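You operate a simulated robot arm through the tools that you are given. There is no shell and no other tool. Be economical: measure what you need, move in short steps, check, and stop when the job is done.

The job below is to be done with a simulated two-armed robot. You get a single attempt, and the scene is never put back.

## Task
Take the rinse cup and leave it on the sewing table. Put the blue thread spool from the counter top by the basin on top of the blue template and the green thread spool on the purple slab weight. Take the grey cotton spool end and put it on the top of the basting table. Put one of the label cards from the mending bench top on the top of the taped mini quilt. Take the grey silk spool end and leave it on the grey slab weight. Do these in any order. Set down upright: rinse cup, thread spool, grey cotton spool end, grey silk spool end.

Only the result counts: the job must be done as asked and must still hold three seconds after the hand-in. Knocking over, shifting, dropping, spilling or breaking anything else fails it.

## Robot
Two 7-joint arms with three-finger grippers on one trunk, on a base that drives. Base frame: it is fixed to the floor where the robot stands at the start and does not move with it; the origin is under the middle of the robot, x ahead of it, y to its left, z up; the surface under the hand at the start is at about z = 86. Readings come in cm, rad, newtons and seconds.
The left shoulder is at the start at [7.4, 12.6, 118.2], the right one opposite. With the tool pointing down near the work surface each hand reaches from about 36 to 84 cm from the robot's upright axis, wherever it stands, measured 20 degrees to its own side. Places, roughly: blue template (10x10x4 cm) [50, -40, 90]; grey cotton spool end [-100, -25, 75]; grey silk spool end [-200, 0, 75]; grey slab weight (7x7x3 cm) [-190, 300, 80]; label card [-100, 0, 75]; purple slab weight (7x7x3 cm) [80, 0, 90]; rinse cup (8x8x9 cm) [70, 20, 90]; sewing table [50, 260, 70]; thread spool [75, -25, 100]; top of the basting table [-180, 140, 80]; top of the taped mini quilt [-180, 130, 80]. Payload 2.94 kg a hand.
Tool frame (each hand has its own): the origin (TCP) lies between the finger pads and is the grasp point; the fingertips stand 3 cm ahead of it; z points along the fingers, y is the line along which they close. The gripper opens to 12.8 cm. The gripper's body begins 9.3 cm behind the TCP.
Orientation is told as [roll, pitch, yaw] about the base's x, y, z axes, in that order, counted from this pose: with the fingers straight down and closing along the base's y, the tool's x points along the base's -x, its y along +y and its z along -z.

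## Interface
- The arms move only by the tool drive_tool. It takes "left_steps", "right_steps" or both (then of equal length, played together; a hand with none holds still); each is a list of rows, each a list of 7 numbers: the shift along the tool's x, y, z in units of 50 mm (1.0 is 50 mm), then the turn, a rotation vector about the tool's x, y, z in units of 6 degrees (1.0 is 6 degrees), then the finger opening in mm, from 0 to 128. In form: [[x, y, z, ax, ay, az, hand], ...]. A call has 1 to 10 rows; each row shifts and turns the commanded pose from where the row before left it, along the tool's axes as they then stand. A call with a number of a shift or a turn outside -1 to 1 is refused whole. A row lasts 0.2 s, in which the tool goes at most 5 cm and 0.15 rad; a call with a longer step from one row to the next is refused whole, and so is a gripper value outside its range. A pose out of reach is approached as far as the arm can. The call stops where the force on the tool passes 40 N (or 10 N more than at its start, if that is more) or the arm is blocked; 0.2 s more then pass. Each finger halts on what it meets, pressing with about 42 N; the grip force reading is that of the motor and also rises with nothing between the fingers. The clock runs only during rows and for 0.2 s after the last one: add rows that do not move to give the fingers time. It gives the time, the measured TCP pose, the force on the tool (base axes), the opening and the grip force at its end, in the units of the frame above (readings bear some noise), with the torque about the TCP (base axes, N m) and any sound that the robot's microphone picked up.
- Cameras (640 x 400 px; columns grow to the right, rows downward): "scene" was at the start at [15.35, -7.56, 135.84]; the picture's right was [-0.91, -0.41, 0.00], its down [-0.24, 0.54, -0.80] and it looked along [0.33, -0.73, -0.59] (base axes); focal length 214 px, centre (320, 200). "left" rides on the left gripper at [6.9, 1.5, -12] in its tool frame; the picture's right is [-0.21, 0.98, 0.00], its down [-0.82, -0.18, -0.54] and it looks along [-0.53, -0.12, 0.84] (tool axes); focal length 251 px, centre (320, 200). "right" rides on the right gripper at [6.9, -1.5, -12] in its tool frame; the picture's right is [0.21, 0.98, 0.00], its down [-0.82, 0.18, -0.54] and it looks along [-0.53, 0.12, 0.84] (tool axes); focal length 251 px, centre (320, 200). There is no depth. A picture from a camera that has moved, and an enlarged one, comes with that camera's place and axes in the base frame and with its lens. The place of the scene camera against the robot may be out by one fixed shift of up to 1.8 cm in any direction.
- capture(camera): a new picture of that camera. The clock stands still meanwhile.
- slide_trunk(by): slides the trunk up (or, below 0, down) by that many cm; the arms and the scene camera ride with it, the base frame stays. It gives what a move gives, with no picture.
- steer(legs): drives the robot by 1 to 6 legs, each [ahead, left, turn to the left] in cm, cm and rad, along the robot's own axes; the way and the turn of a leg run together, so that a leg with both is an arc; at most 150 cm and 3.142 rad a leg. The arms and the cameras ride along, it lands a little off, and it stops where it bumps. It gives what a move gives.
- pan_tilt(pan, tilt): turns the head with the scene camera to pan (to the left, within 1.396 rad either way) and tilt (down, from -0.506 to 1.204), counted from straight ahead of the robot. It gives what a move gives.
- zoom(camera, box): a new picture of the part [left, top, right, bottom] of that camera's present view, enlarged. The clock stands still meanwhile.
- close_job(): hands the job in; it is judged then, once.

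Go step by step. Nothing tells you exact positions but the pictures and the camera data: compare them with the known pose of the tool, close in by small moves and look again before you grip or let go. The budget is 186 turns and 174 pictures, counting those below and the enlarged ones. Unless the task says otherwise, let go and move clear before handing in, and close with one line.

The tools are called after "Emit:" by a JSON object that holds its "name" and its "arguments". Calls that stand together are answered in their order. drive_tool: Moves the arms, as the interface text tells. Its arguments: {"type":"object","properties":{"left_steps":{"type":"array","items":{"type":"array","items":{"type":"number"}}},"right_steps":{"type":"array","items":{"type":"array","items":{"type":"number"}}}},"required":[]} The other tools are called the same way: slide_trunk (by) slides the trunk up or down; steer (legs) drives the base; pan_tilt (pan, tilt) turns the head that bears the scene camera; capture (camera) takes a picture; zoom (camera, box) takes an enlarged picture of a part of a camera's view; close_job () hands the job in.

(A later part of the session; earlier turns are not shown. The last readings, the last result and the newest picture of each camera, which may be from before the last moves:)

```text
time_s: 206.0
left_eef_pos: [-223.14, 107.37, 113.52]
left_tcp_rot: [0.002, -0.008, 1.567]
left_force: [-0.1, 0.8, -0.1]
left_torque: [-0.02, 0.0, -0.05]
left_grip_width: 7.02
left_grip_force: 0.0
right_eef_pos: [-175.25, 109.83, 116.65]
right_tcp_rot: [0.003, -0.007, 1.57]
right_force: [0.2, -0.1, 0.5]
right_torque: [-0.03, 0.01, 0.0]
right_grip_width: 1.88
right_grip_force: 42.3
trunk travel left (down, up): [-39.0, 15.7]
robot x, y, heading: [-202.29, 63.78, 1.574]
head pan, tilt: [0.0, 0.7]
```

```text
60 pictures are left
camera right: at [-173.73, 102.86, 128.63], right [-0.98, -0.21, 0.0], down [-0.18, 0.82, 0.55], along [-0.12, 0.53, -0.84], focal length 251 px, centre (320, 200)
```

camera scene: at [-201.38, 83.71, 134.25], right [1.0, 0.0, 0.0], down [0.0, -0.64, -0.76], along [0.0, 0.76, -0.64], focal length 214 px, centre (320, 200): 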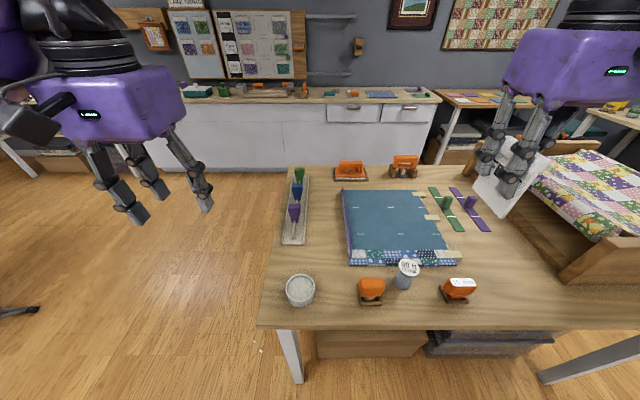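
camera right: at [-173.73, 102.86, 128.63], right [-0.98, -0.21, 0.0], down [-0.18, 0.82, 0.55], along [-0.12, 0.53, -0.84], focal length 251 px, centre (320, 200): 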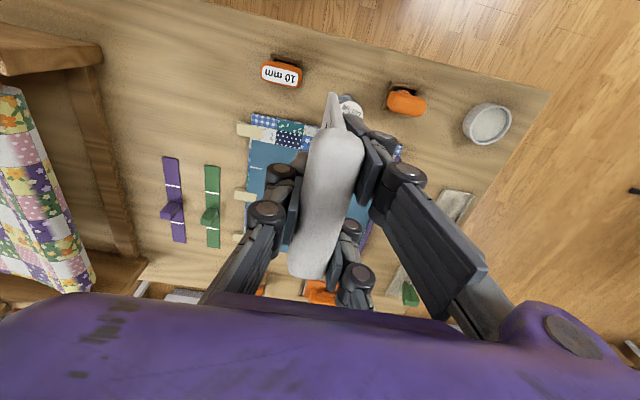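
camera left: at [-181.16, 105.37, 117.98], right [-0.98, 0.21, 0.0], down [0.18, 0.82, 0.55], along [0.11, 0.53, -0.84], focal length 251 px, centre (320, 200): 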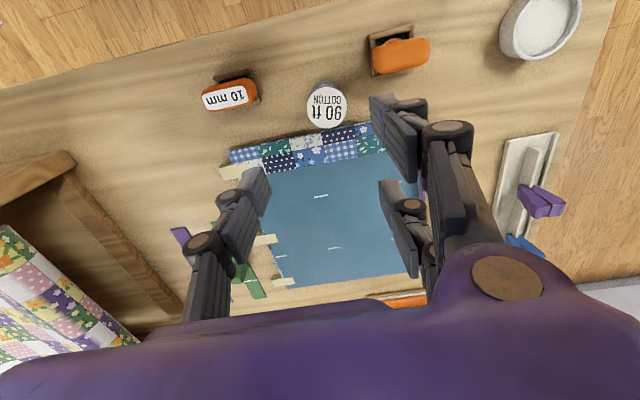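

The quilt spans x≈-194…-164. I'm moving the card over (-178, 134) and lowering partway.

Emit:
{"name": "drive_tool", "arguments": {"right_steps": [[-0.7, 0.08, 0, 0, 0, 0, 10], [-0.8, 0.1, 0, 0, 0, 0, 10], [-0.8, 0.1, 0, 0, 0, 0, 10], [-0.8, 0.1, 0.2, 0, 0, 0, 10], [-0.8, 0.1, 0.3, 0, 0, 0, 10], [-0.8, 0.08, 0.4, 0, 0, 0, 10], [0, 0, 0.8, 0, 0, 0, 10], [0, 0, 0.8, 0, 0, 0, 10], [0, 0, 0.8, 0, 0, 0, 10], [0, 0, 0, 0, 0, 0, 10]]}}

Emit:
{"name": "capture", "arguments": {"camera": "scene"}}

Emit:
{"name": "capture", "arguments": {"camera": "right"}}

```text
time_s: 208.2
left_eef_pos: [-223.17, 107.43, 113.56]
left_tcp_rot: [0.003, -0.007, 1.564]
left_force: [-0.4, -0.5, 0.0]
left_torque: [0.03, -0.03, 0.02]
left_grip_width: 7.02
left_grip_force: 0.0
right_eef_pos: [-174.55, 129.32, 100.97]
right_tcp_rot: [0.003, -0.006, 1.57]
right_force: [-0.4, -0.9, -0.8]
right_torque: [0.02, 0.02, 0.01]
right_grip_width: 1.87
right_grip_force: 42.0
right hand out of reach, approached as far as the arm can: row 5, 6
trunk travel left (down, up): [-39.0, 15.7]
robot x, y, heading: [-201.87, 63.38, 1.572]
head pan, tilt: [0.0, 0.7]
```

```text
59 pictures are left
camera scene: at [-201.39, 83.68, 134.26], right [1.0, 0.0, 0.0], down [0.0, -0.64, -0.77], along [0.0, 0.77, -0.64], focal length 214 px, centre (320, 200)
```

scene: 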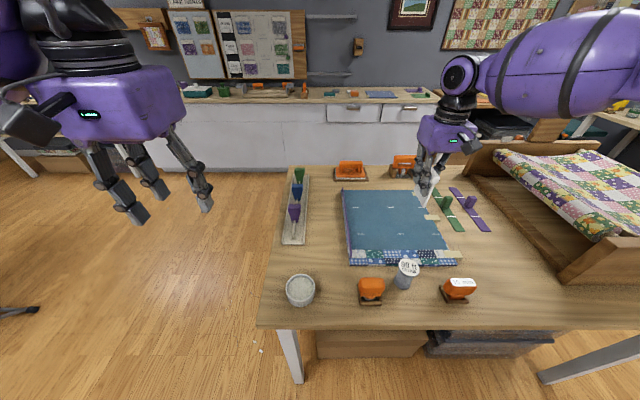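

```text
58 pictures are left
camera right: at [-173.02, 122.43, 112.95], right [-0.98, -0.21, 0.0], down [-0.18, 0.82, 0.55], along [-0.12, 0.53, -0.84], focal length 251 px, centre (320, 200)
```

right: 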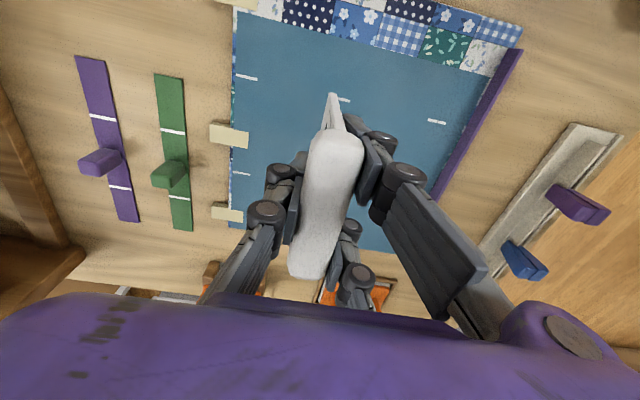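

The landing point is well within the quilt. I'm lowering toward it with a small shift to the centre.

Emit:
{"name": "drive_tool", "arguments": {"right_steps": [[0, 0.4, 0.2, 0, 0, 0, 10], [0, 0, 0.7, 0, 0, 0, 10], [0, 0, 0.7, 0, 0, 0, 10], [0, 0, 0.4, 0, 0, 0, 10], [0, 0, 0, 0, 0, 0, 10]]}}

Emit:
{"name": "zoom", "arguments": {"camera": "scene", "box": [340, 140, 500, 280]}}

```text
time_s: 209.4
left_eef_pos: [-223.21, 107.43, 113.54]
left_tcp_rot: [0.001, -0.008, 1.565]
left_force: [0.5, -0.4, -1.0]
left_torque: [-0.04, 0.0, 0.03]
left_grip_width: 6.99
left_grip_force: 0.1
right_eef_pos: [-174.9, 129.33, 93.75]
right_tcp_rot: [0.004, -0.007, 1.568]
right_force: [0.6, -0.9, -1.0]
right_torque: [-0.02, 0.02, -0.03]
right_grip_width: 1.89
right_grip_force: 41.8
right hand out of reach, approached as far as the arm can: row 2, 3, 4
trunk travel left (down, up): [-39.0, 15.7]
robot x, y, heading: [-202.07, 63.65, 1.571]
head pan, tilt: [0.0, 0.7]
```

```text
2.86 times, centred on (420, 210) of scene
camera zoom: at [-201.35, 83.72, 134.25], right [1.0, 0.0, 0.0], down [0.0, -0.64, -0.76], along [0.0, 0.76, -0.64], focal length 613 px, centre (34, 171)
```

zoom: 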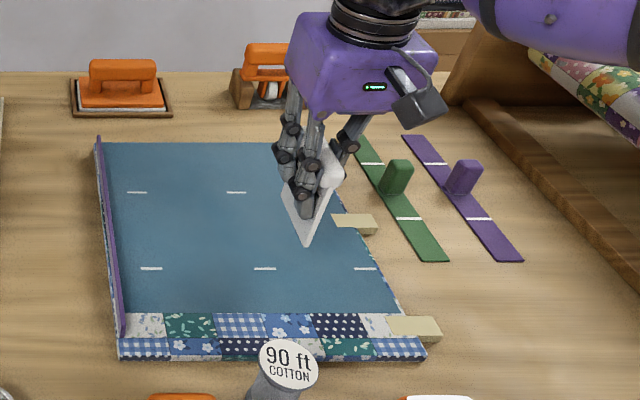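

The arm is at its reach limit, so I'm driving the base 5 cm forward.

Emit:
{"name": "steer", "arguments": {"legs": [[5, 0, 0]]}}

Emit:
{"name": "drive_tool", "arguments": {"right_steps": [[0.5, 0.3, 0.3, 0, 0, 0, 10], [0, 0, 0.3, 0, 0, 0, 10], [0, 0, 0, 0, 0, 0, 10]]}}

Emit:
{"name": "zoom", "arguments": {"camera": "scene", "box": [340, 140, 500, 280]}}

```text
time_s: 210.3
left_eef_pos: [-223.34, 112.43, 113.6]
left_tcp_rot: [0.0, -0.007, 1.567]
left_force: [0.7, 0.5, 0.0]
left_torque: [0.01, 0.02, -0.02]
left_grip_width: 7.0
left_grip_force: 0.1
right_eef_pos: [-174.89, 134.3, 93.87]
right_tcp_rot: [0.003, -0.009, 1.569]
right_force: [-0.1, 0.9, -0.7]
right_torque: [-0.02, -0.02, 0.04]
right_grip_width: 1.88
right_grip_force: 42.1
trunk travel left (down, up): [-39.0, 15.7]
robot x, y, heading: [-201.93, 68.23, 1.569]
head pan, tilt: [0.0, 0.7]
```

```text
time_s: 211.2
left_eef_pos: [-223.2, 112.48, 113.5]
left_tcp_rot: [0.002, -0.007, 1.566]
left_force: [-0.8, -0.6, 0.4]
left_torque: [0.03, -0.02, 0.02]
left_grip_width: 7.0
left_grip_force: 0.2
right_eef_pos: [-176.32, 131.71, 90.8]
right_tcp_rot: [0.004, -0.009, 1.569]
right_force: [0.1, -0.2, 0.0]
right_torque: [0.05, 0.04, -0.01]
right_grip_width: 1.87
right_grip_force: 42.0
trunk travel left (down, up): [-39.0, 15.7]
robot x, y, heading: [-202.21, 68.31, 1.574]
head pan, tilt: [0.0, 0.7]
```

```text
2.86 times, centred on (420, 210) of scene
camera zoom: at [-201.35, 88.61, 134.26], right [1.0, 0.0, 0.0], down [0.0, -0.64, -0.77], along [0.0, 0.77, -0.64], focal length 613 px, centre (34, 171)
```

zoom: 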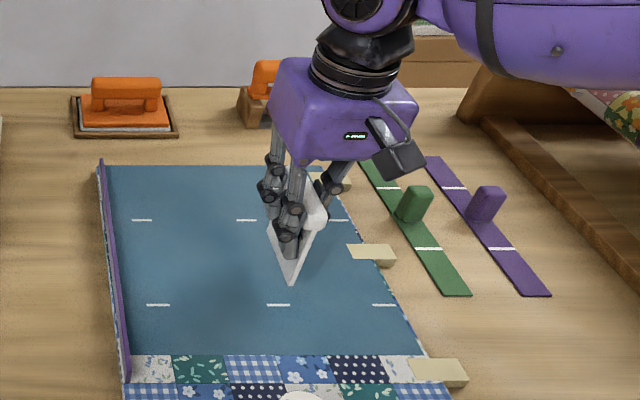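

Emit:
{"name": "drive_tool", "arguments": {"right_steps": [[0, 0, 0.2, 0, 0, 0, 10], [0, 0, 0.1, 0, 0, 0, 10], [0, 0, 0, 0, 0, 0, 10]]}}

Emit:
{"name": "drive_tool", "arguments": {"right_steps": [[0, 0, 0.08, 0, 0, 0, 10], [0, 0, 0, 0, 0, 0, 10]]}}

Emit:
{"name": "zoom", "arguments": {"camera": "scene", "box": [340, 140, 500, 280]}}

```text
time_s: 211.9
left_eef_pos: [-223.18, 112.39, 113.58]
left_tcp_rot: [0.001, -0.007, 1.566]
left_force: [0.3, -0.1, 0.3]
left_torque: [-0.02, 0.01, 0.01]
left_grip_width: 6.97
left_grip_force: 0.0
right_eef_pos: [-176.39, 131.94, 89.29]
right_tcp_rot: [0.003, -0.008, 1.567]
right_force: [-1.1, -0.3, 0.1]
right_torque: [0.0, -0.03, 0.0]
right_grip_width: 1.89
right_grip_force: 41.8
trunk travel left (down, up): [-39.0, 15.7]
robot x, y, heading: [-201.93, 68.45, 1.569]
head pan, tilt: [0.0, 0.7]
```

```text
time_s: 212.6
left_eef_pos: [-223.16, 112.37, 113.57]
left_tcp_rot: [0.0, -0.009, 1.566]
left_force: [0.2, 0.1, 0.5]
left_torque: [0.01, 0.0, -0.02]
left_grip_width: 7.0
left_grip_force: 0.1
right_eef_pos: [-176.25, 131.88, 88.86]
right_tcp_rot: [0.004, -0.009, 1.568]
right_force: [0.0, 0.5, 0.4]
right_torque: [0.02, -0.04, 0.0]
right_grip_width: 1.9
right_grip_force: 42.0
trunk travel left (down, up): [-39.0, 15.7]
robot x, y, heading: [-201.83, 68.52, 1.573]
head pan, tilt: [0.0, 0.7]
```

```text
2.86 times, centred on (420, 210) of scene
camera zoom: at [-201.37, 88.68, 134.25], right [1.0, 0.0, 0.0], down [0.0, -0.64, -0.76], along [0.0, 0.76, -0.64], focal length 613 px, centre (34, 171)
```

zoom: 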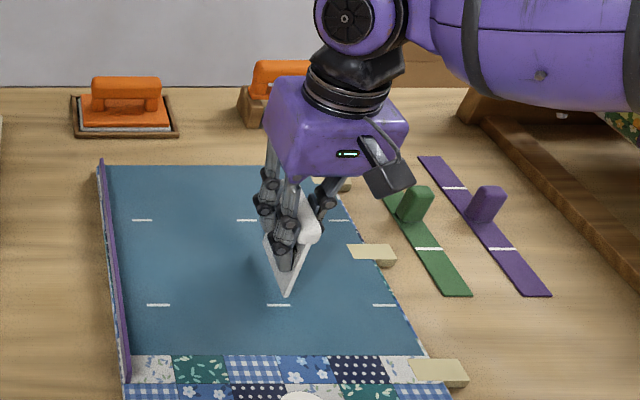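

Emit:
{"name": "drive_tool", "arguments": {"right_steps": [[0, 0, 0.08, 0, 0, 0, 10], [0, 0, 0, 0, 0, 0, 10]]}}

Emit:
{"name": "drive_tool", "arguments": {"right_steps": [[0, 0, 0.05, 0, 0, 0, 10], [0, 0, 0, 0, 0, 0, 10]]}}

```text
time_s: 213.2
left_eef_pos: [-223.23, 112.43, 113.5]
left_tcp_rot: [0.003, -0.007, 1.566]
left_force: [0.0, 0.4, -0.1]
left_torque: [-0.01, 0.04, -0.01]
left_grip_width: 6.99
left_grip_force: 0.1
right_eef_pos: [-176.38, 131.81, 88.45]
right_tcp_rot: [0.003, -0.005, 1.568]
right_force: [-0.4, -0.6, 0.1]
right_torque: [0.03, 0.01, -0.01]
right_grip_width: 1.89
right_grip_force: 41.9
trunk travel left (down, up): [-39.0, 15.7]
robot x, y, heading: [-202.29, 68.49, 1.572]
head pan, tilt: [0.0, 0.7]
```

```text
time_s: 213.8
left_eef_pos: [-223.24, 112.4, 113.6]
left_tcp_rot: [0.0, -0.007, 1.566]
left_force: [-0.1, -0.5, -0.1]
left_torque: [0.0, 0.01, 0.01]
left_grip_width: 7.0
left_grip_force: 0.1
right_eef_pos: [-176.37, 131.81, 88.2]
right_tcp_rot: [0.004, -0.01, 1.568]
right_force: [-0.2, -0.2, -0.2]
right_torque: [-0.03, -0.01, 0.0]
right_grip_width: 1.88
right_grip_force: 41.6
trunk travel left (down, up): [-39.0, 15.7]
robot x, y, heading: [-201.92, 68.36, 1.569]
head pan, tilt: [0.0, 0.7]
```

Emit:
{"name": "drive_tool", "arguments": {"right_steps": [[0, 0, 0.06, 0, 0, 0, 10], [0, 0, 0, 0, 0, 0, 10]]}}

Emit:
{"name": "drive_tool", "arguments": {"right_steps": [[0, 0, 0.05, 0, 0, 0, 10], [0, 0, 0, 0, 0, 0, 10]]}}

```text
time_s: 214.3
left_eef_pos: [-223.19, 112.46, 113.55]
left_tcp_rot: [0.002, -0.006, 1.566]
left_force: [0.1, 0.1, 0.7]
left_torque: [0.0, 0.01, -0.01]
left_grip_width: 7.0
left_grip_force: 0.0
right_eef_pos: [-176.38, 131.88, 88.08]
right_tcp_rot: [0.003, -0.01, 1.567]
right_force: [0.3, -0.7, 0.2]
right_torque: [-0.01, 0.01, -0.01]
right_grip_width: 1.91
right_grip_force: 42.1
trunk travel left (down, up): [-39.0, 15.7]
robot x, y, heading: [-202.04, 68.12, 1.567]
head pan, tilt: [0.0, 0.7]
```

```text
time_s: 214.9
left_eef_pos: [-223.09, 112.51, 113.51]
left_tcp_rot: [0.001, -0.006, 1.567]
left_force: [-0.9, 1.2, 0.1]
left_torque: [-0.02, 0.01, -0.02]
left_grip_width: 7.0
left_grip_force: 0.1
right_eef_pos: [-176.46, 131.93, 87.86]
right_tcp_rot: [0.004, -0.009, 1.567]
right_force: [1.0, -0.5, -1.0]
right_torque: [0.01, 0.0, 0.02]
right_grip_width: 1.87
right_grip_force: 41.9
trunk travel left (down, up): [-39.0, 15.7]
robot x, y, heading: [-202.05, 68.43, 1.568]
head pan, tilt: [0.0, 0.7]
```

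Emit:
{"name": "drive_tool", "arguments": {"right_steps": [[0, 0, 0.06, 0, 0, 0, 10], [0, 0, 0, 0, 0, 0, 10]]}}

Emit:
{"name": "drive_tool", "arguments": {"right_steps": [[0, 0, 0.05, 0, 0, 0, 10], [0, 0, 0, 0, 0, 0, 10]]}}

Emit:
{"name": "zoom", "arguments": {"camera": "scene", "box": [370, 160, 470, 250]}}

```text
time_s: 215.6
left_eef_pos: [-223.19, 112.36, 113.55]
left_tcp_rot: [0.003, -0.007, 1.566]
left_force: [-0.2, -0.2, 0.5]
left_torque: [0.01, -0.03, 0.01]
left_grip_width: 6.96
left_grip_force: 0.0
right_eef_pos: [-176.54, 131.76, 87.43]
right_tcp_rot: [0.005, -0.008, 1.566]
right_force: [-0.2, -0.2, -0.1]
right_torque: [-0.01, -0.01, -0.02]
right_grip_width: 1.89
right_grip_force: 41.7
trunk travel left (down, up): [-39.0, 15.7]
robot x, y, heading: [-202.47, 68.55, 1.568]
head pan, tilt: [0.0, 0.7]
```

```text
time_s: 216.2
left_eef_pos: [-223.15, 112.38, 113.62]
left_tcp_rot: [0.002, -0.007, 1.567]
left_force: [-0.4, 0.9, -0.5]
left_torque: [-0.03, -0.02, -0.01]
left_grip_width: 6.99
left_grip_force: 0.1
right_eef_pos: [-176.49, 131.71, 87.58]
right_tcp_rot: [0.004, -0.014, 1.566]
right_force: [0.6, 3.4, 13.5]
right_torque: [-0.33, -0.03, 0.02]
right_grip_width: 1.88
right_grip_force: 41.5
trunk travel left (down, up): [-39.0, 15.7]
robot x, y, heading: [-202.39, 68.56, 1.567]
head pan, tilt: [0.0, 0.7]
```

```text
4.44 times, centred on (420, 205) of scene
camera zoom: at [-201.4, 88.61, 134.28], right [1.0, 0.0, 0.0], down [0.0, -0.64, -0.77], along [0.0, 0.77, -0.64], focal length 953 px, centre (-124, 178)
```

zoom: 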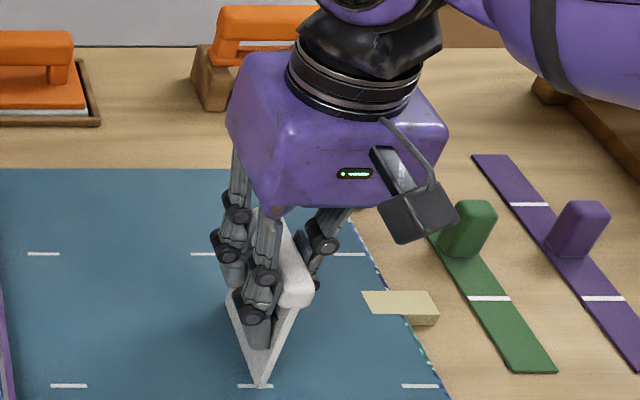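

Contact with the quilt. I'm opening gently and rising.

Emit:
{"name": "drive_tool", "arguments": {"right_steps": [[0, 0, -0.02, 0, 0, 0, 22], [0, 0, 0, 0, 0, 0, 30], [0, 0, 0, 0, 0, 0, 42], [0, 0, 0, 0, 0, 0, 55], [0, 0, 0, 0, 0, 0, 55]]}}

Emit:
{"name": "zoom", "arguments": {"camera": "scene", "box": [370, 160, 470, 250]}}

```text
time_s: 217.3
left_eef_pos: [-223.2, 112.43, 113.55]
left_tcp_rot: [0.003, -0.006, 1.566]
left_force: [1.2, -0.3, 0.2]
left_torque: [0.01, -0.01, 0.04]
left_grip_width: 6.98
left_grip_force: 0.1
right_eef_pos: [-176.44, 131.8, 87.44]
right_tcp_rot: [0.005, -0.01, 1.566]
right_force: [0.0, -0.2, -0.3]
right_torque: [0.01, 0.01, 0.0]
right_grip_width: 5.51
right_grip_force: 0.1
trunk travel left (down, up): [-39.0, 15.7]
robot x, y, heading: [-202.11, 68.28, 1.573]
head pan, tilt: [0.0, 0.7]
```

```text
4.44 times, centred on (420, 205) of scene
camera zoom: at [-201.36, 88.69, 134.25], right [1.0, 0.0, 0.0], down [0.0, -0.64, -0.76], along [0.0, 0.76, -0.64], focal length 953 px, centre (-124, 178)
```

zoom: 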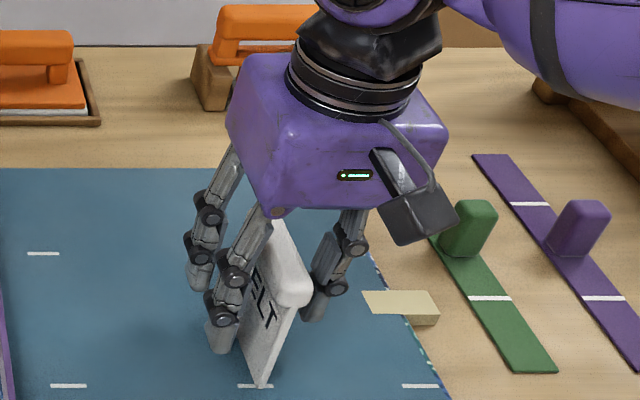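

The card stands. I'm rising straight up and retracting the right hand.

Emit:
{"name": "drive_tool", "arguments": {"right_steps": [[0, 0, -0.5, 0, 0, 0, 55], [0, 0, -0.9, 0, 0, 0, 55], [0, 0, -0.9, 0, 0, 0, 55], [0, 0, -0.9, 0, 0, 0, 55], [0, 0, -0.9, 0, 0, 0, 55], [0.4, 0, -0.8, 0, 0, 0, 55], [0.9, 0, -0.3, 0, 0, 0, 55], [0.9, 0, 0, 0, 0, 0, 55], [0.9, 0, 0, 0, 0, 0, 55], [0.9, 0, 0, 0, 0, 0, 55]]}}

Emit:
{"name": "capture", "arguments": {"camera": "scene"}}

```text
time_s: 219.6
left_eef_pos: [-223.16, 112.28, 113.59]
left_tcp_rot: [0.003, -0.009, 1.566]
left_force: [-0.5, -0.2, -0.7]
left_torque: [0.04, 0.02, -0.03]
left_grip_width: 7.01
left_grip_force: 0.0
right_eef_pos: [-176.24, 111.27, 113.06]
right_tcp_rot: [0.003, -0.008, 1.566]
right_force: [0.3, -0.7, -0.4]
right_torque: [0.0, 0.01, 0.01]
right_grip_width: 5.49
right_grip_force: 0.1
trunk travel left (down, up): [-39.0, 15.7]
robot x, y, heading: [-202.2, 68.37, 1.57]
head pan, tilt: [0.0, 0.7]
```

```text
52 pictures are left
camera scene: at [-201.29, 88.55, 134.27], right [1.0, 0.0, 0.0], down [0.0, -0.64, -0.77], along [0.0, 0.77, -0.64], focal length 214 px, centre (320, 200)
```

scene: 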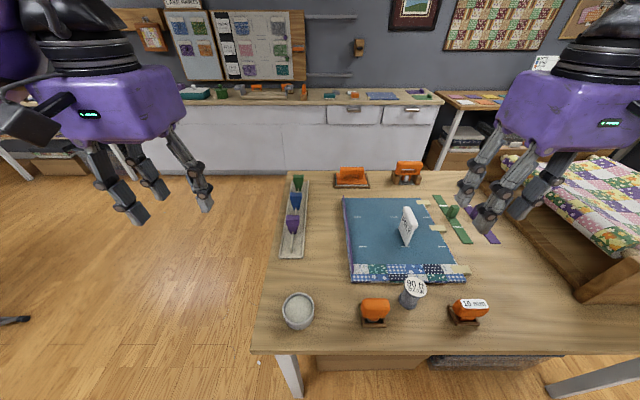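

The card stands on the quilt. Next the silk spool: I'm turning around to face the spool rack near (-200, 0).

Emit:
{"name": "steer", "arguments": {"legs": [[-4, 0, 0], [0, 0, 3.14]]}}

Emit:
{"name": "capture", "arguments": {"camera": "scene"}}

```text
time_s: 227.7
left_eef_pos: [-182.15, 19.83, 113.54]
left_tcp_rot: [0.002, -0.008, -1.603]
left_force: [0.1, -0.3, -0.6]
left_torque: [-0.01, 0.0, 0.01]
left_grip_width: 7.0
left_grip_force: 0.1
right_eef_pos: [-229.1, 22.1, 113.17]
right_tcp_rot: [0.003, -0.007, -1.602]
right_force: [0.6, -0.1, 0.0]
right_torque: [0.0, 0.01, 0.02]
right_grip_width: 5.52
right_grip_force: 0.0
trunk travel left (down, up): [-39.0, 15.7]
robot x, y, heading: [-201.68, 64.64, -1.594]
head pan, tilt: [0.0, 0.7]
```

```text
51 pictures are left
camera scene: at [-201.87, 45.0, 134.25], right [-1.0, 0.03, 0.0], down [0.02, 0.64, -0.76], along [-0.02, -0.76, -0.64], focal length 214 px, centre (320, 200)
```

scene: 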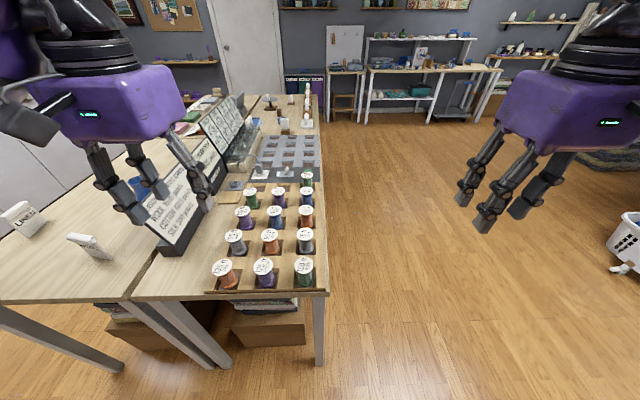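

Emit:
{"name": "zoom", "arguments": {"camera": "scene", "box": [190, 160, 340, 300]}}

```text
2.86 times, centred on (265, 230) of scene
camera zoom: at [-201.87, 45.0, 134.25], right [-1.0, 0.03, 0.0], down [0.02, 0.64, -0.76], along [-0.02, -0.76, -0.64], focal length 613 px, centre (477, 114)
```

zoom: 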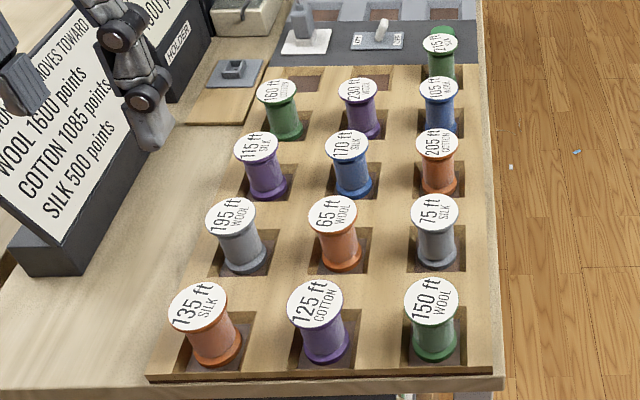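

The grey silk spool is "75 ft SILK" at about (-198.4, 3), on the outer column. I'm strafing right 17 cm to use the left arm.

Emit:
{"name": "steer", "arguments": {"legs": [[0, -17, 0.024]]}}

Emit:
{"name": "capture", "arguments": {"camera": "left"}}

```text
time_s: 229.8
left_eef_pos: [-198.11, 20.71, 113.54]
left_tcp_rot: [0.001, -0.008, -1.578]
left_force: [0.3, 0.3, -0.8]
left_torque: [0.01, -0.01, -0.06]
left_grip_width: 7.0
left_grip_force: 0.0
right_eef_pos: [-244.98, 21.72, 113.18]
right_tcp_rot: [0.006, -0.008, -1.578]
right_force: [0.3, 0.6, 0.2]
right_torque: [0.01, 0.04, 0.01]
right_grip_width: 5.51
right_grip_force: 0.1
trunk travel left (down, up): [-39.0, 15.7]
robot x, y, heading: [-219.04, 64.68, -1.571]
head pan, tilt: [0.0, 0.7]
```

```text
49 pictures are left
camera left: at [-196.6, 27.66, 125.49], right [0.97, -0.22, 0.0], down [-0.19, -0.82, 0.55], along [-0.12, -0.53, -0.84], focal length 251 px, centre (320, 200)
```

left: 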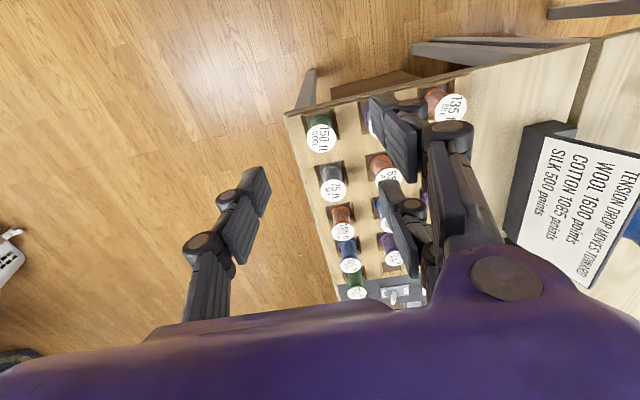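

Emit:
{"name": "drive_tool", "arguments": {"left_steps": [[-0.8, -0.1, 0.1, 0, 0, 0, 70], [-0.8, -0.1, 0.2, 0, 0, 0, 70], [-0.8, -0.1, 0.3, 0, 0, 0, 70], [-0.8, 0, 0.4, 0, 0, 0, 70], [0, 0, 0.7, 0, 0, 0, 70], [0, 0, 0.8, 0, 0, 0, 70], [0, 0, 0, 0, 0, 0, 70]]}}

Emit:
{"name": "capture", "arguments": {"camera": "left"}}

```text
time_s: 231.4
left_eef_pos: [-199.52, 4.7, 101.15]
left_tcp_rot: [0.005, -0.006, -1.58]
left_force: [0.0, 0.9, -0.1]
left_torque: [-0.02, 0.01, 0.03]
left_grip_width: 6.99
left_grip_force: 0.1
right_eef_pos: [-245.06, 21.75, 113.28]
right_tcp_rot: [0.002, -0.009, -1.577]
right_force: [0.2, 0.2, -0.3]
right_torque: [0.01, -0.01, -0.01]
right_grip_width: 5.53
right_grip_force: 0.0
trunk travel left (down, up): [-39.0, 15.7]
robot x, y, heading: [-218.87, 65.11, -1.569]
head pan, tilt: [0.0, 0.7]
```

```text
48 pictures are left
camera left: at [-198.05, 11.75, 113.06], right [0.97, -0.22, 0.0], down [-0.19, -0.82, 0.55], along [-0.12, -0.53, -0.84], focal length 251 px, centre (320, 200)
```

left: 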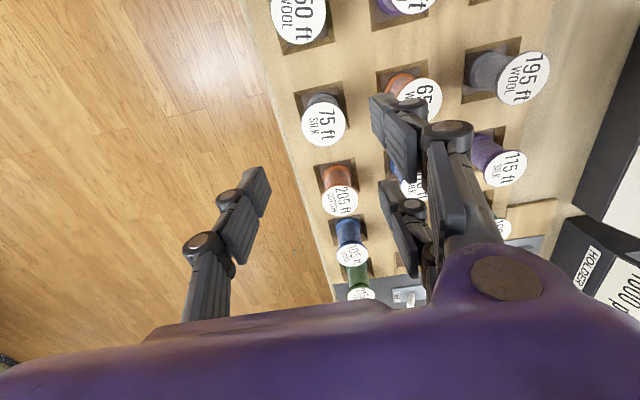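

Emit:
{"name": "drive_tool", "arguments": {"left_steps": [[-0.18, 0, 0.7, 0, 0, 0, 70], [0, 0, 0.7, 0, 0, 0, 70], [0, 0, 0.9, 0, 0, 0, 70], [0, 0, 0.3, 0, 0, 0, 70], [0, 0, 0, 0, 0, 0, 70]]}}

Emit:
{"name": "capture", "arguments": {"camera": "left"}}

Emit:
{"name": "zoom", "arguments": {"camera": "scene", "box": [160, 140, 320, 300]}}

```text
time_s: 232.7
left_eef_pos: [-199.57, 3.51, 88.09]
left_tcp_rot: [0.0, -0.007, -1.58]
left_force: [0.0, -0.3, -0.5]
left_torque: [0.01, -0.01, -0.01]
left_grip_width: 7.0
left_grip_force: 0.1
right_eef_pos: [-245.03, 21.63, 113.12]
right_tcp_rot: [0.003, -0.007, -1.579]
right_force: [0.4, 0.0, 0.3]
right_torque: [0.04, -0.02, 0.01]
right_grip_width: 5.52
right_grip_force: 0.0
trunk travel left (down, up): [-39.0, 15.7]
robot x, y, heading: [-219.2, 65.1, -1.569]
head pan, tilt: [0.0, 0.7]
```

```text
47 pictures are left
camera left: at [-198.06, 10.52, 100.09], right [0.97, -0.22, 0.0], down [-0.19, -0.82, 0.55], along [-0.12, -0.53, -0.84], focal length 251 px, centre (320, 200)
```

left: 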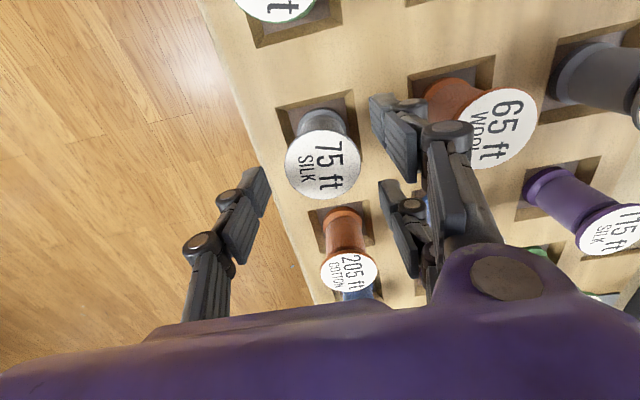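

```text
2.50 times, centred on (240, 220) of scene
camera zoom: at [-218.44, 45.25, 134.25], right [-1.0, 0.0, 0.0], down [0.0, 0.64, -0.77], along [0.0, -0.76, -0.64], focal length 536 px, centre (520, 150)
```

zoom: 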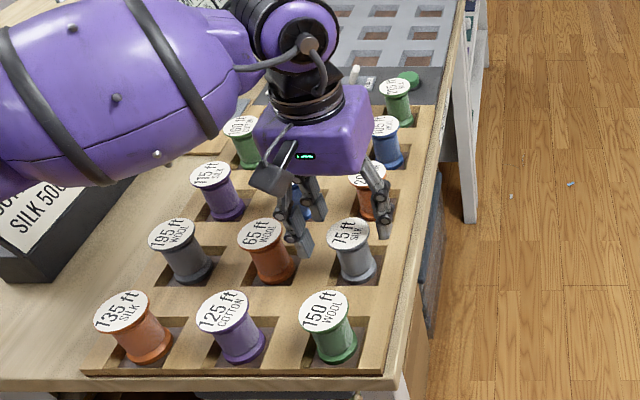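

Aligned. I'm lowering to 84.3 with a slightly narrower opening and closing gradually.

Emit:
{"name": "drive_tool", "arguments": {"left_steps": [[0, 0, 0.4, 0, 0, 0, 62], [0, 0, 0.36, 0, 0, 0, 62], [0, 0, 0, 0, 0, 0, 52], [0, 0, 0, 0, 0, 0, 42], [0, 0, 0, 0, 0, 0, 34], [0, 0, 0, 0, 0, 0, 28], [0, 0, 0, 0, 0, 0, 28]]}}

Emit:
{"name": "capture", "arguments": {"camera": "left"}}

```text
time_s: 234.2
left_eef_pos: [-199.65, 3.65, 84.42]
left_tcp_rot: [0.002, -0.007, -1.579]
left_force: [0.4, -0.1, -0.3]
left_torque: [-0.02, 0.0, -0.02]
left_grip_width: 3.04
left_grip_force: 42.0
right_eef_pos: [-245.09, 21.69, 113.38]
right_tcp_rot: [0.003, -0.008, -1.577]
right_force: [-0.2, 0.4, 0.8]
right_torque: [0.0, 0.0, 0.0]
right_grip_width: 5.49
right_grip_force: 0.1
trunk travel left (down, up): [-39.0, 15.7]
robot x, y, heading: [-219.13, 64.46, -1.573]
head pan, tilt: [0.0, 0.7]
```

```text
45 pictures are left
camera left: at [-198.15, 10.53, 96.32], right [0.97, -0.22, 0.0], down [-0.19, -0.82, 0.55], along [-0.12, -0.53, -0.84], focal length 251 px, centre (320, 200)
```

left: 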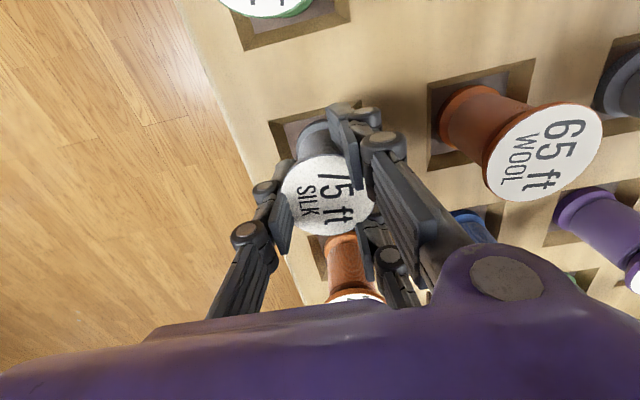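

Silk spool gripped at 3.04 cm. I'm lifting straight up.

Emit:
{"name": "drive_tool", "arguments": {"left_steps": [[0, 0, -0.2, 0, 0, 0, 20], [0, 0, -0.5, 0, 0, 0, 20], [0, 0, -0.8, 0, 0, 0, 20], [0, 0, -0.9, 0, 0, 0, 20], [0, 0, -0.9, 0, 0, 0, 20], [0, 0, -0.9, 0, 0, 0, 20], [0, 0, -0.9, 0, 0, 0, 20], [0.5, 0, -0.7, 0, 0, 0, 20], [0.8, 0, -0.3, 0, 0, 0, 20], [0.8, 0, 0, 0, 0, 0, 20]]}}

Emit:
{"name": "capture", "arguments": {"camera": "scene"}}

```text
time_s: 236.4
left_eef_pos: [-199.53, 14.37, 114.72]
left_tcp_rot: [0.001, -0.007, -1.577]
left_force: [0.1, 0.4, 0.4]
left_torque: [-0.07, -0.02, 0.0]
left_grip_width: 3.01
left_grip_force: 42.1
right_eef_pos: [-245.0, 21.84, 113.23]
right_tcp_rot: [0.005, -0.008, -1.577]
right_force: [-0.6, 0.6, -0.3]
right_torque: [0.0, 0.0, 0.02]
right_grip_width: 5.52
right_grip_force: 0.2
trunk travel left (down, up): [-39.0, 15.7]
robot x, y, heading: [-219.28, 64.38, -1.566]
head pan, tilt: [0.0, 0.7]
```

```text
44 pictures are left
camera scene: at [-218.44, 45.33, 134.26], right [-1.0, 0.0, 0.0], down [0.0, 0.64, -0.77], along [0.0, -0.77, -0.64], focal length 214 px, centre (320, 200)
```

scene: 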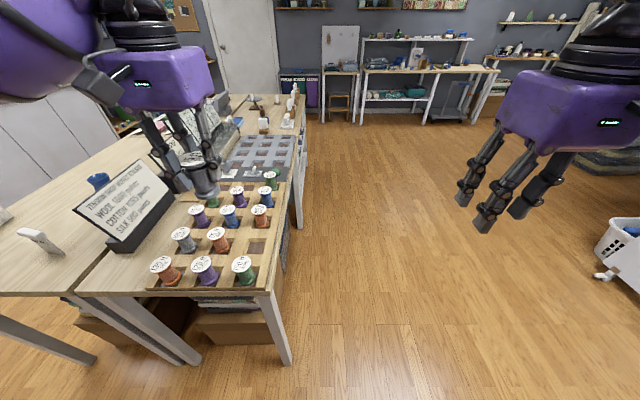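

Now to the grey slab weight on the cabinet at about (-190, 300). I'm turning to face +y and passing the basting table on its left side.

Emit:
{"name": "steer", "arguments": {"legs": [[0, 0, 3.137], [0, 46, 0]]}}

Emit:
{"name": "pan_tilt", "arguments": {"pan": -0.2, "tilt": 0.45}}

Emit:
{"name": "capture", "arguments": {"camera": "scene"}}

```text
time_s: 248.5
left_eef_pos: [-287.13, 112.61, 114.8]
left_tcp_rot: [0.002, -0.007, 1.604]
left_force: [0.1, 0.0, 0.4]
left_torque: [-0.04, 0.02, 0.0]
left_grip_width: 2.85
left_grip_force: 42.6
right_eef_pos: [-241.46, 106.98, 113.17]
right_tcp_rot: [0.004, -0.009, 1.605]
right_force: [0.0, -0.1, 0.9]
right_torque: [0.02, 0.03, -0.01]
right_grip_width: 5.49
right_grip_force: 0.0
trunk travel left (down, up): [-39.0, 15.7]
robot x, y, heading: [-265.41, 63.3, 1.606]
head pan, tilt: [0.0, 0.7]
```

```text
time_s: 249.3
left_eef_pos: [-287.04, 112.47, 114.78]
left_tcp_rot: [0.002, -0.008, 1.604]
left_force: [0.5, 0.8, -0.9]
left_torque: [0.0, -0.02, 0.02]
left_grip_width: 2.83
left_grip_force: 42.3
right_eef_pos: [-241.55, 106.96, 113.17]
right_tcp_rot: [0.003, -0.009, 1.607]
right_force: [-0.1, -0.3, 0.2]
right_torque: [0.01, -0.02, 0.04]
right_grip_width: 5.5
right_grip_force: 0.1
trunk travel left (down, up): [-39.0, 15.7]
robot x, y, heading: [-265.52, 62.98, 1.604]
head pan, tilt: [-0.201, 0.45]
```

```text
43 pictures are left
camera scene: at [-263.89, 83.82, 136.46], right [0.99, -0.16, 0.0], down [-0.07, -0.43, -0.9], along [0.15, 0.89, -0.44], focal length 214 px, centre (320, 200)
```

scene: 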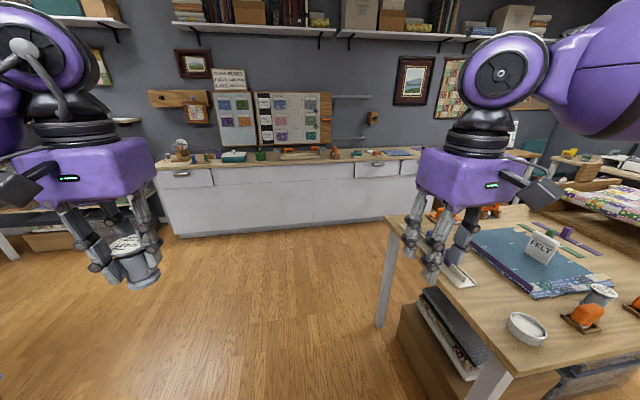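

The way is clear. I'm driving ahead.

Emit:
{"name": "steer", "arguments": {"legs": [[135, 0, -0.034]]}}

Emit:
{"name": "pan_tilt", "arguments": {"pan": -0.5, "tilt": 0.55}}

Emit:
{"name": "capture", "arguments": {"camera": "scene"}}

```text
time_s: 255.9
left_eef_pos: [-288.31, 246.82, 114.72]
left_tcp_rot: [0.002, -0.007, 1.569]
left_force: [-0.4, 0.4, -0.6]
left_torque: [-0.01, -0.03, 0.01]
left_grip_width: 2.83
left_grip_force: 42.4
right_eef_pos: [-242.9, 239.84, 113.18]
right_tcp_rot: [0.003, -0.009, 1.569]
right_force: [0.9, -0.6, -0.7]
right_torque: [-0.02, -0.01, -0.01]
right_grip_width: 5.48
right_grip_force: 0.1
trunk travel left (down, up): [-39.0, 15.7]
robot x, y, heading: [-268.34, 196.83, 1.576]
head pan, tilt: [-0.201, 0.45]
```

```text
time_s: 256.8
left_eef_pos: [-288.3, 246.74, 114.74]
left_tcp_rot: [0.002, -0.007, 1.569]
left_force: [0.4, -0.3, -0.5]
left_torque: [-0.01, -0.03, 0.03]
left_grip_width: 2.83
left_grip_force: 42.1
right_eef_pos: [-242.82, 239.68, 113.2]
right_tcp_rot: [0.004, -0.008, 1.572]
right_force: [-0.1, 0.1, -0.7]
right_torque: [-0.04, 0.03, 0.02]
right_grip_width: 5.5
right_grip_force: 0.0
trunk travel left (down, up): [-39.0, 15.7]
robot x, y, heading: [-268.76, 196.62, 1.573]
head pan, tilt: [-0.499, 0.55]
```

```text
42 pictures are left
camera scene: at [-263.54, 216.23, 135.57], right [0.88, -0.47, 0.0], down [-0.25, -0.46, -0.85], along [0.4, 0.75, -0.52], focal length 214 px, centre (320, 200)
```

scene: 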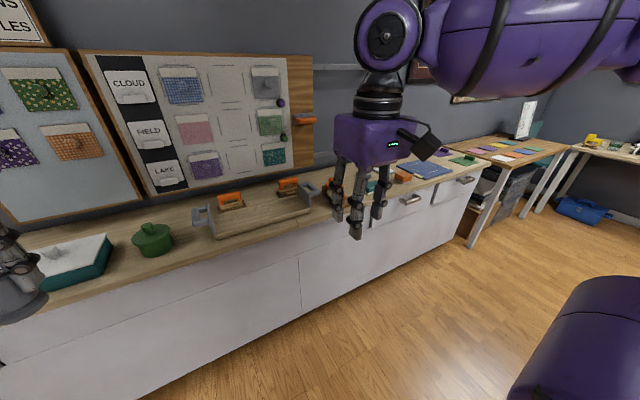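

I'm driving closer to the cabinet, then strafing right along it to the slab weight.

Emit:
{"name": "steer", "arguments": {"legs": [[40, 0, 0], [0, -75, 0]]}}

Emit:
{"name": "pan_tilt", "arguments": {"pan": -0.1, "tilt": 0.75}}

Emit:
{"name": "capture", "arguments": {"camera": "scene"}}

```text
time_s: 265.9
left_eef_pos: [-214.39, 287.8, 114.83]
left_tcp_rot: [0.0, -0.006, 1.587]
left_force: [0.4, 0.3, -0.3]
left_torque: [0.01, -0.02, -0.01]
left_grip_width: 2.86
left_grip_force: 42.3
right_eef_pos: [-168.88, 281.41, 113.16]
right_tcp_rot: [0.003, -0.009, 1.591]
right_force: [0.1, 0.6, -0.1]
right_torque: [0.02, -0.02, 0.0]
right_grip_width: 5.51
right_grip_force: 0.1
trunk travel left (down, up): [-39.0, 15.7]
robot x, y, heading: [-193.53, 238.0, 1.596]
head pan, tilt: [-0.499, 0.55]
```

```text
time_s: 266.7
left_eef_pos: [-214.41, 287.79, 114.71]
left_tcp_rot: [0.001, -0.009, 1.587]
left_force: [-0.1, -0.6, -0.6]
left_torque: [-0.02, -0.02, -0.01]
left_grip_width: 2.87
left_grip_force: 41.8
right_eef_pos: [-168.82, 281.5, 113.17]
right_tcp_rot: [0.003, -0.008, 1.589]
right_force: [0.1, -0.7, 0.7]
right_torque: [0.01, -0.02, 0.01]
right_grip_width: 5.49
right_grip_force: 0.0
trunk travel left (down, up): [-39.0, 15.7]
robot x, y, heading: [-193.78, 237.87, 1.595]
head pan, tilt: [-0.099, 0.75]
```

```text
41 pictures are left
camera scene: at [-192.62, 257.86, 133.83], right [1.0, -0.08, 0.0], down [-0.05, -0.68, -0.73], along [0.06, 0.73, -0.68], focal length 214 px, centre (320, 200)
```

scene: 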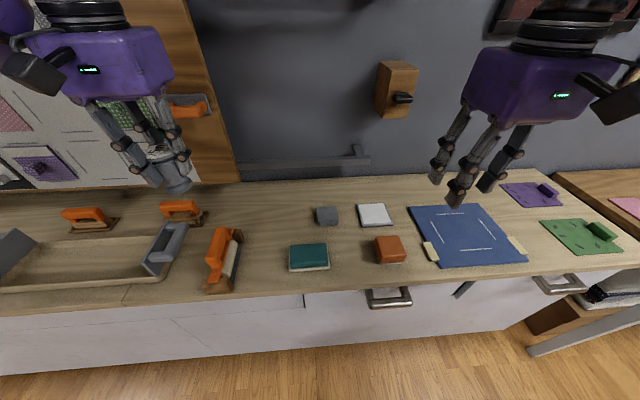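

The grey slab weight appears at (327, 215) in the picture, near (-186, 307). Zooming to confirm.

Emit:
{"name": "zoom", "arguments": {"camera": "scene", "box": [260, 180, 420, 290]}}

Emit:
{"name": "capture", "arguments": {"camera": "left"}}

```text
3.64 times, centred on (340, 235) of scene
camera zoom: at [-192.62, 257.86, 133.83], right [1.0, -0.08, 0.0], down [-0.05, -0.68, -0.73], along [0.06, 0.73, -0.68], focal length 780 px, centre (247, 73)
```

zoom: 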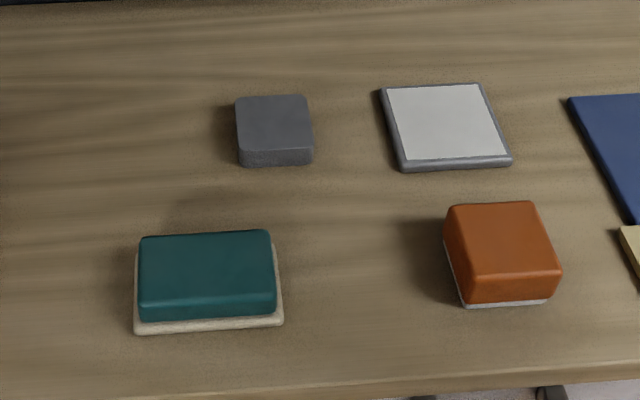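

```text
39 pictures are left
camera left: at [-215.88, 280.78, 126.66], right [-0.98, 0.2, 0.0], down [0.17, 0.82, 0.55], along [0.11, 0.54, -0.84], focal length 251 px, centre (320, 200)
```

left: 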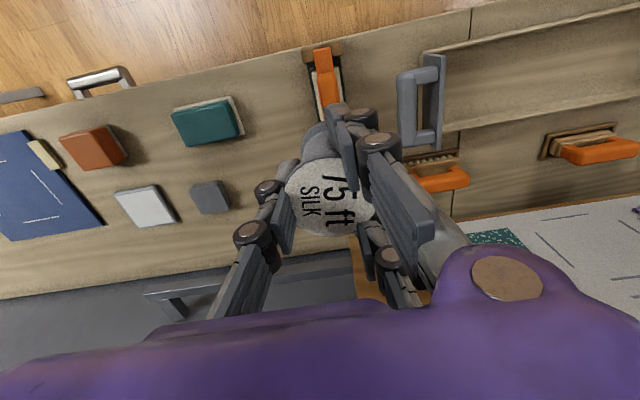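

The grey slab is at about (-188, 303.5). I'm strafing right 25 cm so it lies in the left arm's sector.

Emit:
{"name": "steer", "arguments": {"legs": [[0, -25, -0.02]]}}

Emit:
{"name": "capture", "arguments": {"camera": "left"}}

```text
time_s: 269.5
left_eef_pos: [-188.76, 288.36, 114.82]
left_tcp_rot: [0.002, -0.006, 1.568]
left_force: [-0.6, 0.4, 0.1]
left_torque: [0.0, -0.01, 0.06]
left_grip_width: 2.85
left_grip_force: 42.2
right_eef_pos: [-143.29, 281.29, 113.37]
right_tcp_rot: [0.003, -0.009, 1.569]
right_force: [0.4, 0.4, -1.0]
right_torque: [0.0, 0.0, -0.03]
right_grip_width: 5.49
right_grip_force: 0.1
trunk travel left (down, up): [-39.0, 15.7]
robot x, y, heading: [-169.16, 238.03, 1.572]
head pan, tilt: [-0.099, 0.75]
```

```text
38 pictures are left
camera left: at [-190.36, 281.53, 126.66], right [-0.98, 0.22, 0.0], down [0.18, 0.82, 0.55], along [0.12, 0.53, -0.84], focal length 251 px, centre (320, 200)
```

left: 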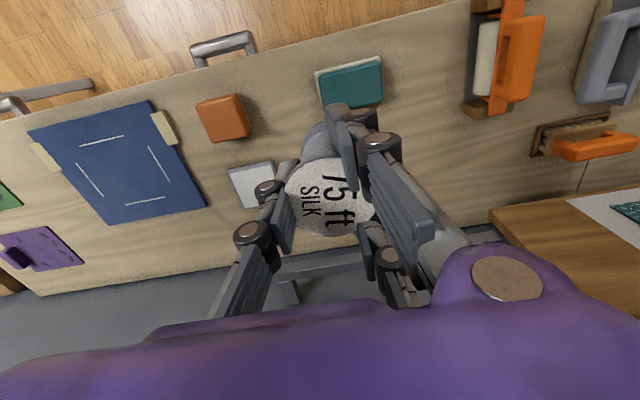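

Emit:
{"name": "drive_tool", "arguments": {"left_steps": [[-0.5, -0.03, 0, 0, 0, 0, 20], [-0.7, -0.04, 0, 0, 0, 0, 20], [-0.7, -0.04, 0.2, 0, 0, 0, 20], [-0.7, -0.04, 0.4, 0, 0, 0, 20], [-0.42, 0, 0.6, 0, 0, 0, 20], [0, 0, 0.7, 0, 0, 0, 20], [0, 0, 0, 0, 0, 0, 20]]}}

Emit:
{"name": "capture", "arguments": {"camera": "left"}}

Emit:
{"name": "pan_tilt", "arguments": {"pan": 0.2, "tilt": 0.8}}

Emit:
{"name": "capture", "arguments": {"camera": "scene"}}

```text
time_s: 271.1
left_eef_pos: [-188.09, 303.6, 105.34]
left_tcp_rot: [0.001, -0.009, 1.567]
left_force: [0.3, -0.1, -1.0]
left_torque: [-0.01, 0.01, 0.01]
left_grip_width: 2.87
left_grip_force: 41.5
right_eef_pos: [-143.32, 281.3, 113.09]
right_tcp_rot: [0.004, -0.008, 1.571]
right_force: [0.3, -0.5, 0.5]
right_torque: [-0.02, 0.01, -0.03]
right_grip_width: 5.5
right_grip_force: 0.1
trunk travel left (down, up): [-39.0, 15.7]
robot x, y, heading: [-169.05, 238.18, 1.569]
head pan, tilt: [-0.099, 0.75]
```

```text
37 pictures are left
camera left: at [-189.54, 296.71, 117.17], right [-0.98, 0.22, 0.0], down [0.18, 0.82, 0.55], along [0.12, 0.53, -0.84], focal length 251 px, centre (320, 200)
```

left: 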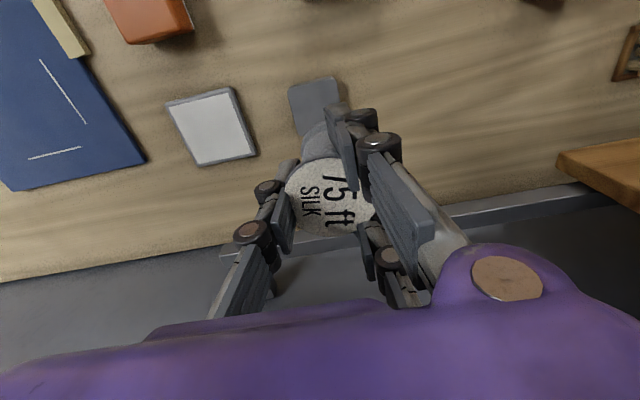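

```text
time_s: 271.9
left_eef_pos: [-188.04, 303.68, 105.32]
left_tcp_rot: [0.002, -0.007, 1.57]
left_force: [-0.7, 0.1, -0.8]
left_torque: [0.01, 0.0, 0.02]
left_grip_width: 2.83
left_grip_force: 41.6
right_eef_pos: [-143.37, 281.19, 113.27]
right_tcp_rot: [0.004, -0.008, 1.57]
right_force: [-0.2, 0.9, -0.5]
right_torque: [-0.03, 0.02, 0.02]
right_grip_width: 5.5
right_grip_force: 0.0
trunk travel left (down, up): [-39.0, 15.7]
robot x, y, heading: [-169.51, 238.29, 1.575]
head pan, tilt: [0.201, 0.799]
```

```text
36 pictures are left
camera scene: at [-170.0, 257.82, 133.43], right [0.98, 0.2, 0.0], down [0.14, -0.7, -0.7], along [-0.14, 0.68, -0.72], focal length 214 px, centre (320, 200)
```

scene: 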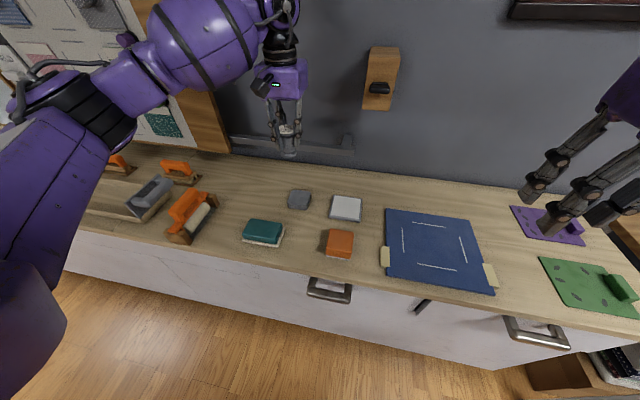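

The slab centre refines to about (-187, 304.4). I'm adjusting and lowering near it.

Emit:
{"name": "drive_tool", "arguments": {"left_steps": [[-0.15, -0.2, 0.2, 0, 0, 0, 20], [0, 0, 0.7, 0, 0, 0, 20], [0, 0, 0.7, 0, 0, 0, 20], [0, 0, 0.2, 0, 0, 0, 20], [0, 0, 0, 0, 0, 0, 20]]}}

Emit:
{"name": "capture", "arguments": {"camera": "left"}}

Emit:
{"name": "zoom", "arguments": {"camera": "scene", "box": [240, 120, 380, 240]}}

```text
time_s: 273.1
left_eef_pos: [-187.15, 304.32, 96.33]
left_tcp_rot: [0.002, -0.006, 1.567]
left_force: [0.3, 0.1, -1.1]
left_torque: [0.0, 0.02, -0.01]
left_grip_width: 2.87
left_grip_force: 41.9
right_eef_pos: [-143.49, 281.34, 113.2]
right_tcp_rot: [0.002, -0.008, 1.571]
right_force: [0.4, 0.1, -1.0]
right_torque: [0.0, 0.0, 0.01]
right_grip_width: 5.47
right_grip_force: 0.0
trunk travel left (down, up): [-39.0, 15.7]
robot x, y, heading: [-168.66, 237.75, 1.574]
head pan, tilt: [0.201, 0.799]
```

```text
35 pictures are left
camera left: at [-188.59, 297.39, 108.28], right [-0.98, 0.22, 0.0], down [0.18, 0.82, 0.55], along [0.12, 0.53, -0.84], focal length 251 px, centre (320, 200)
```

left: 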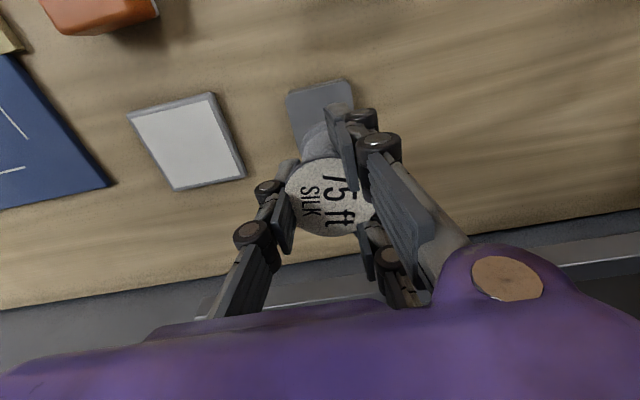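

```text
3.33 times, centred on (310, 180) of scene
camera zoom: at [-170.01, 257.82, 133.43], right [0.98, 0.2, 0.0], down [0.14, -0.7, -0.7], along [-0.14, 0.68, -0.72], focal length 715 px, centre (353, 267)
```

zoom: 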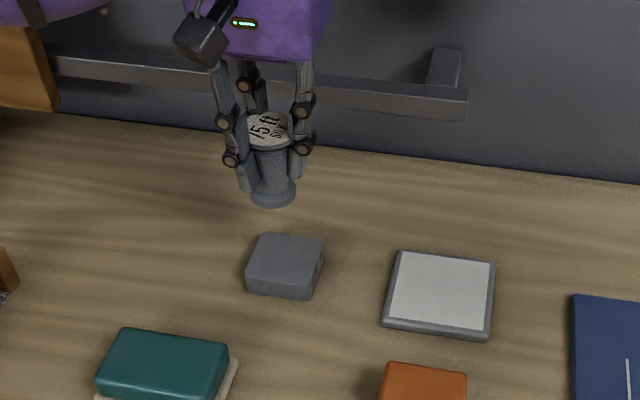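

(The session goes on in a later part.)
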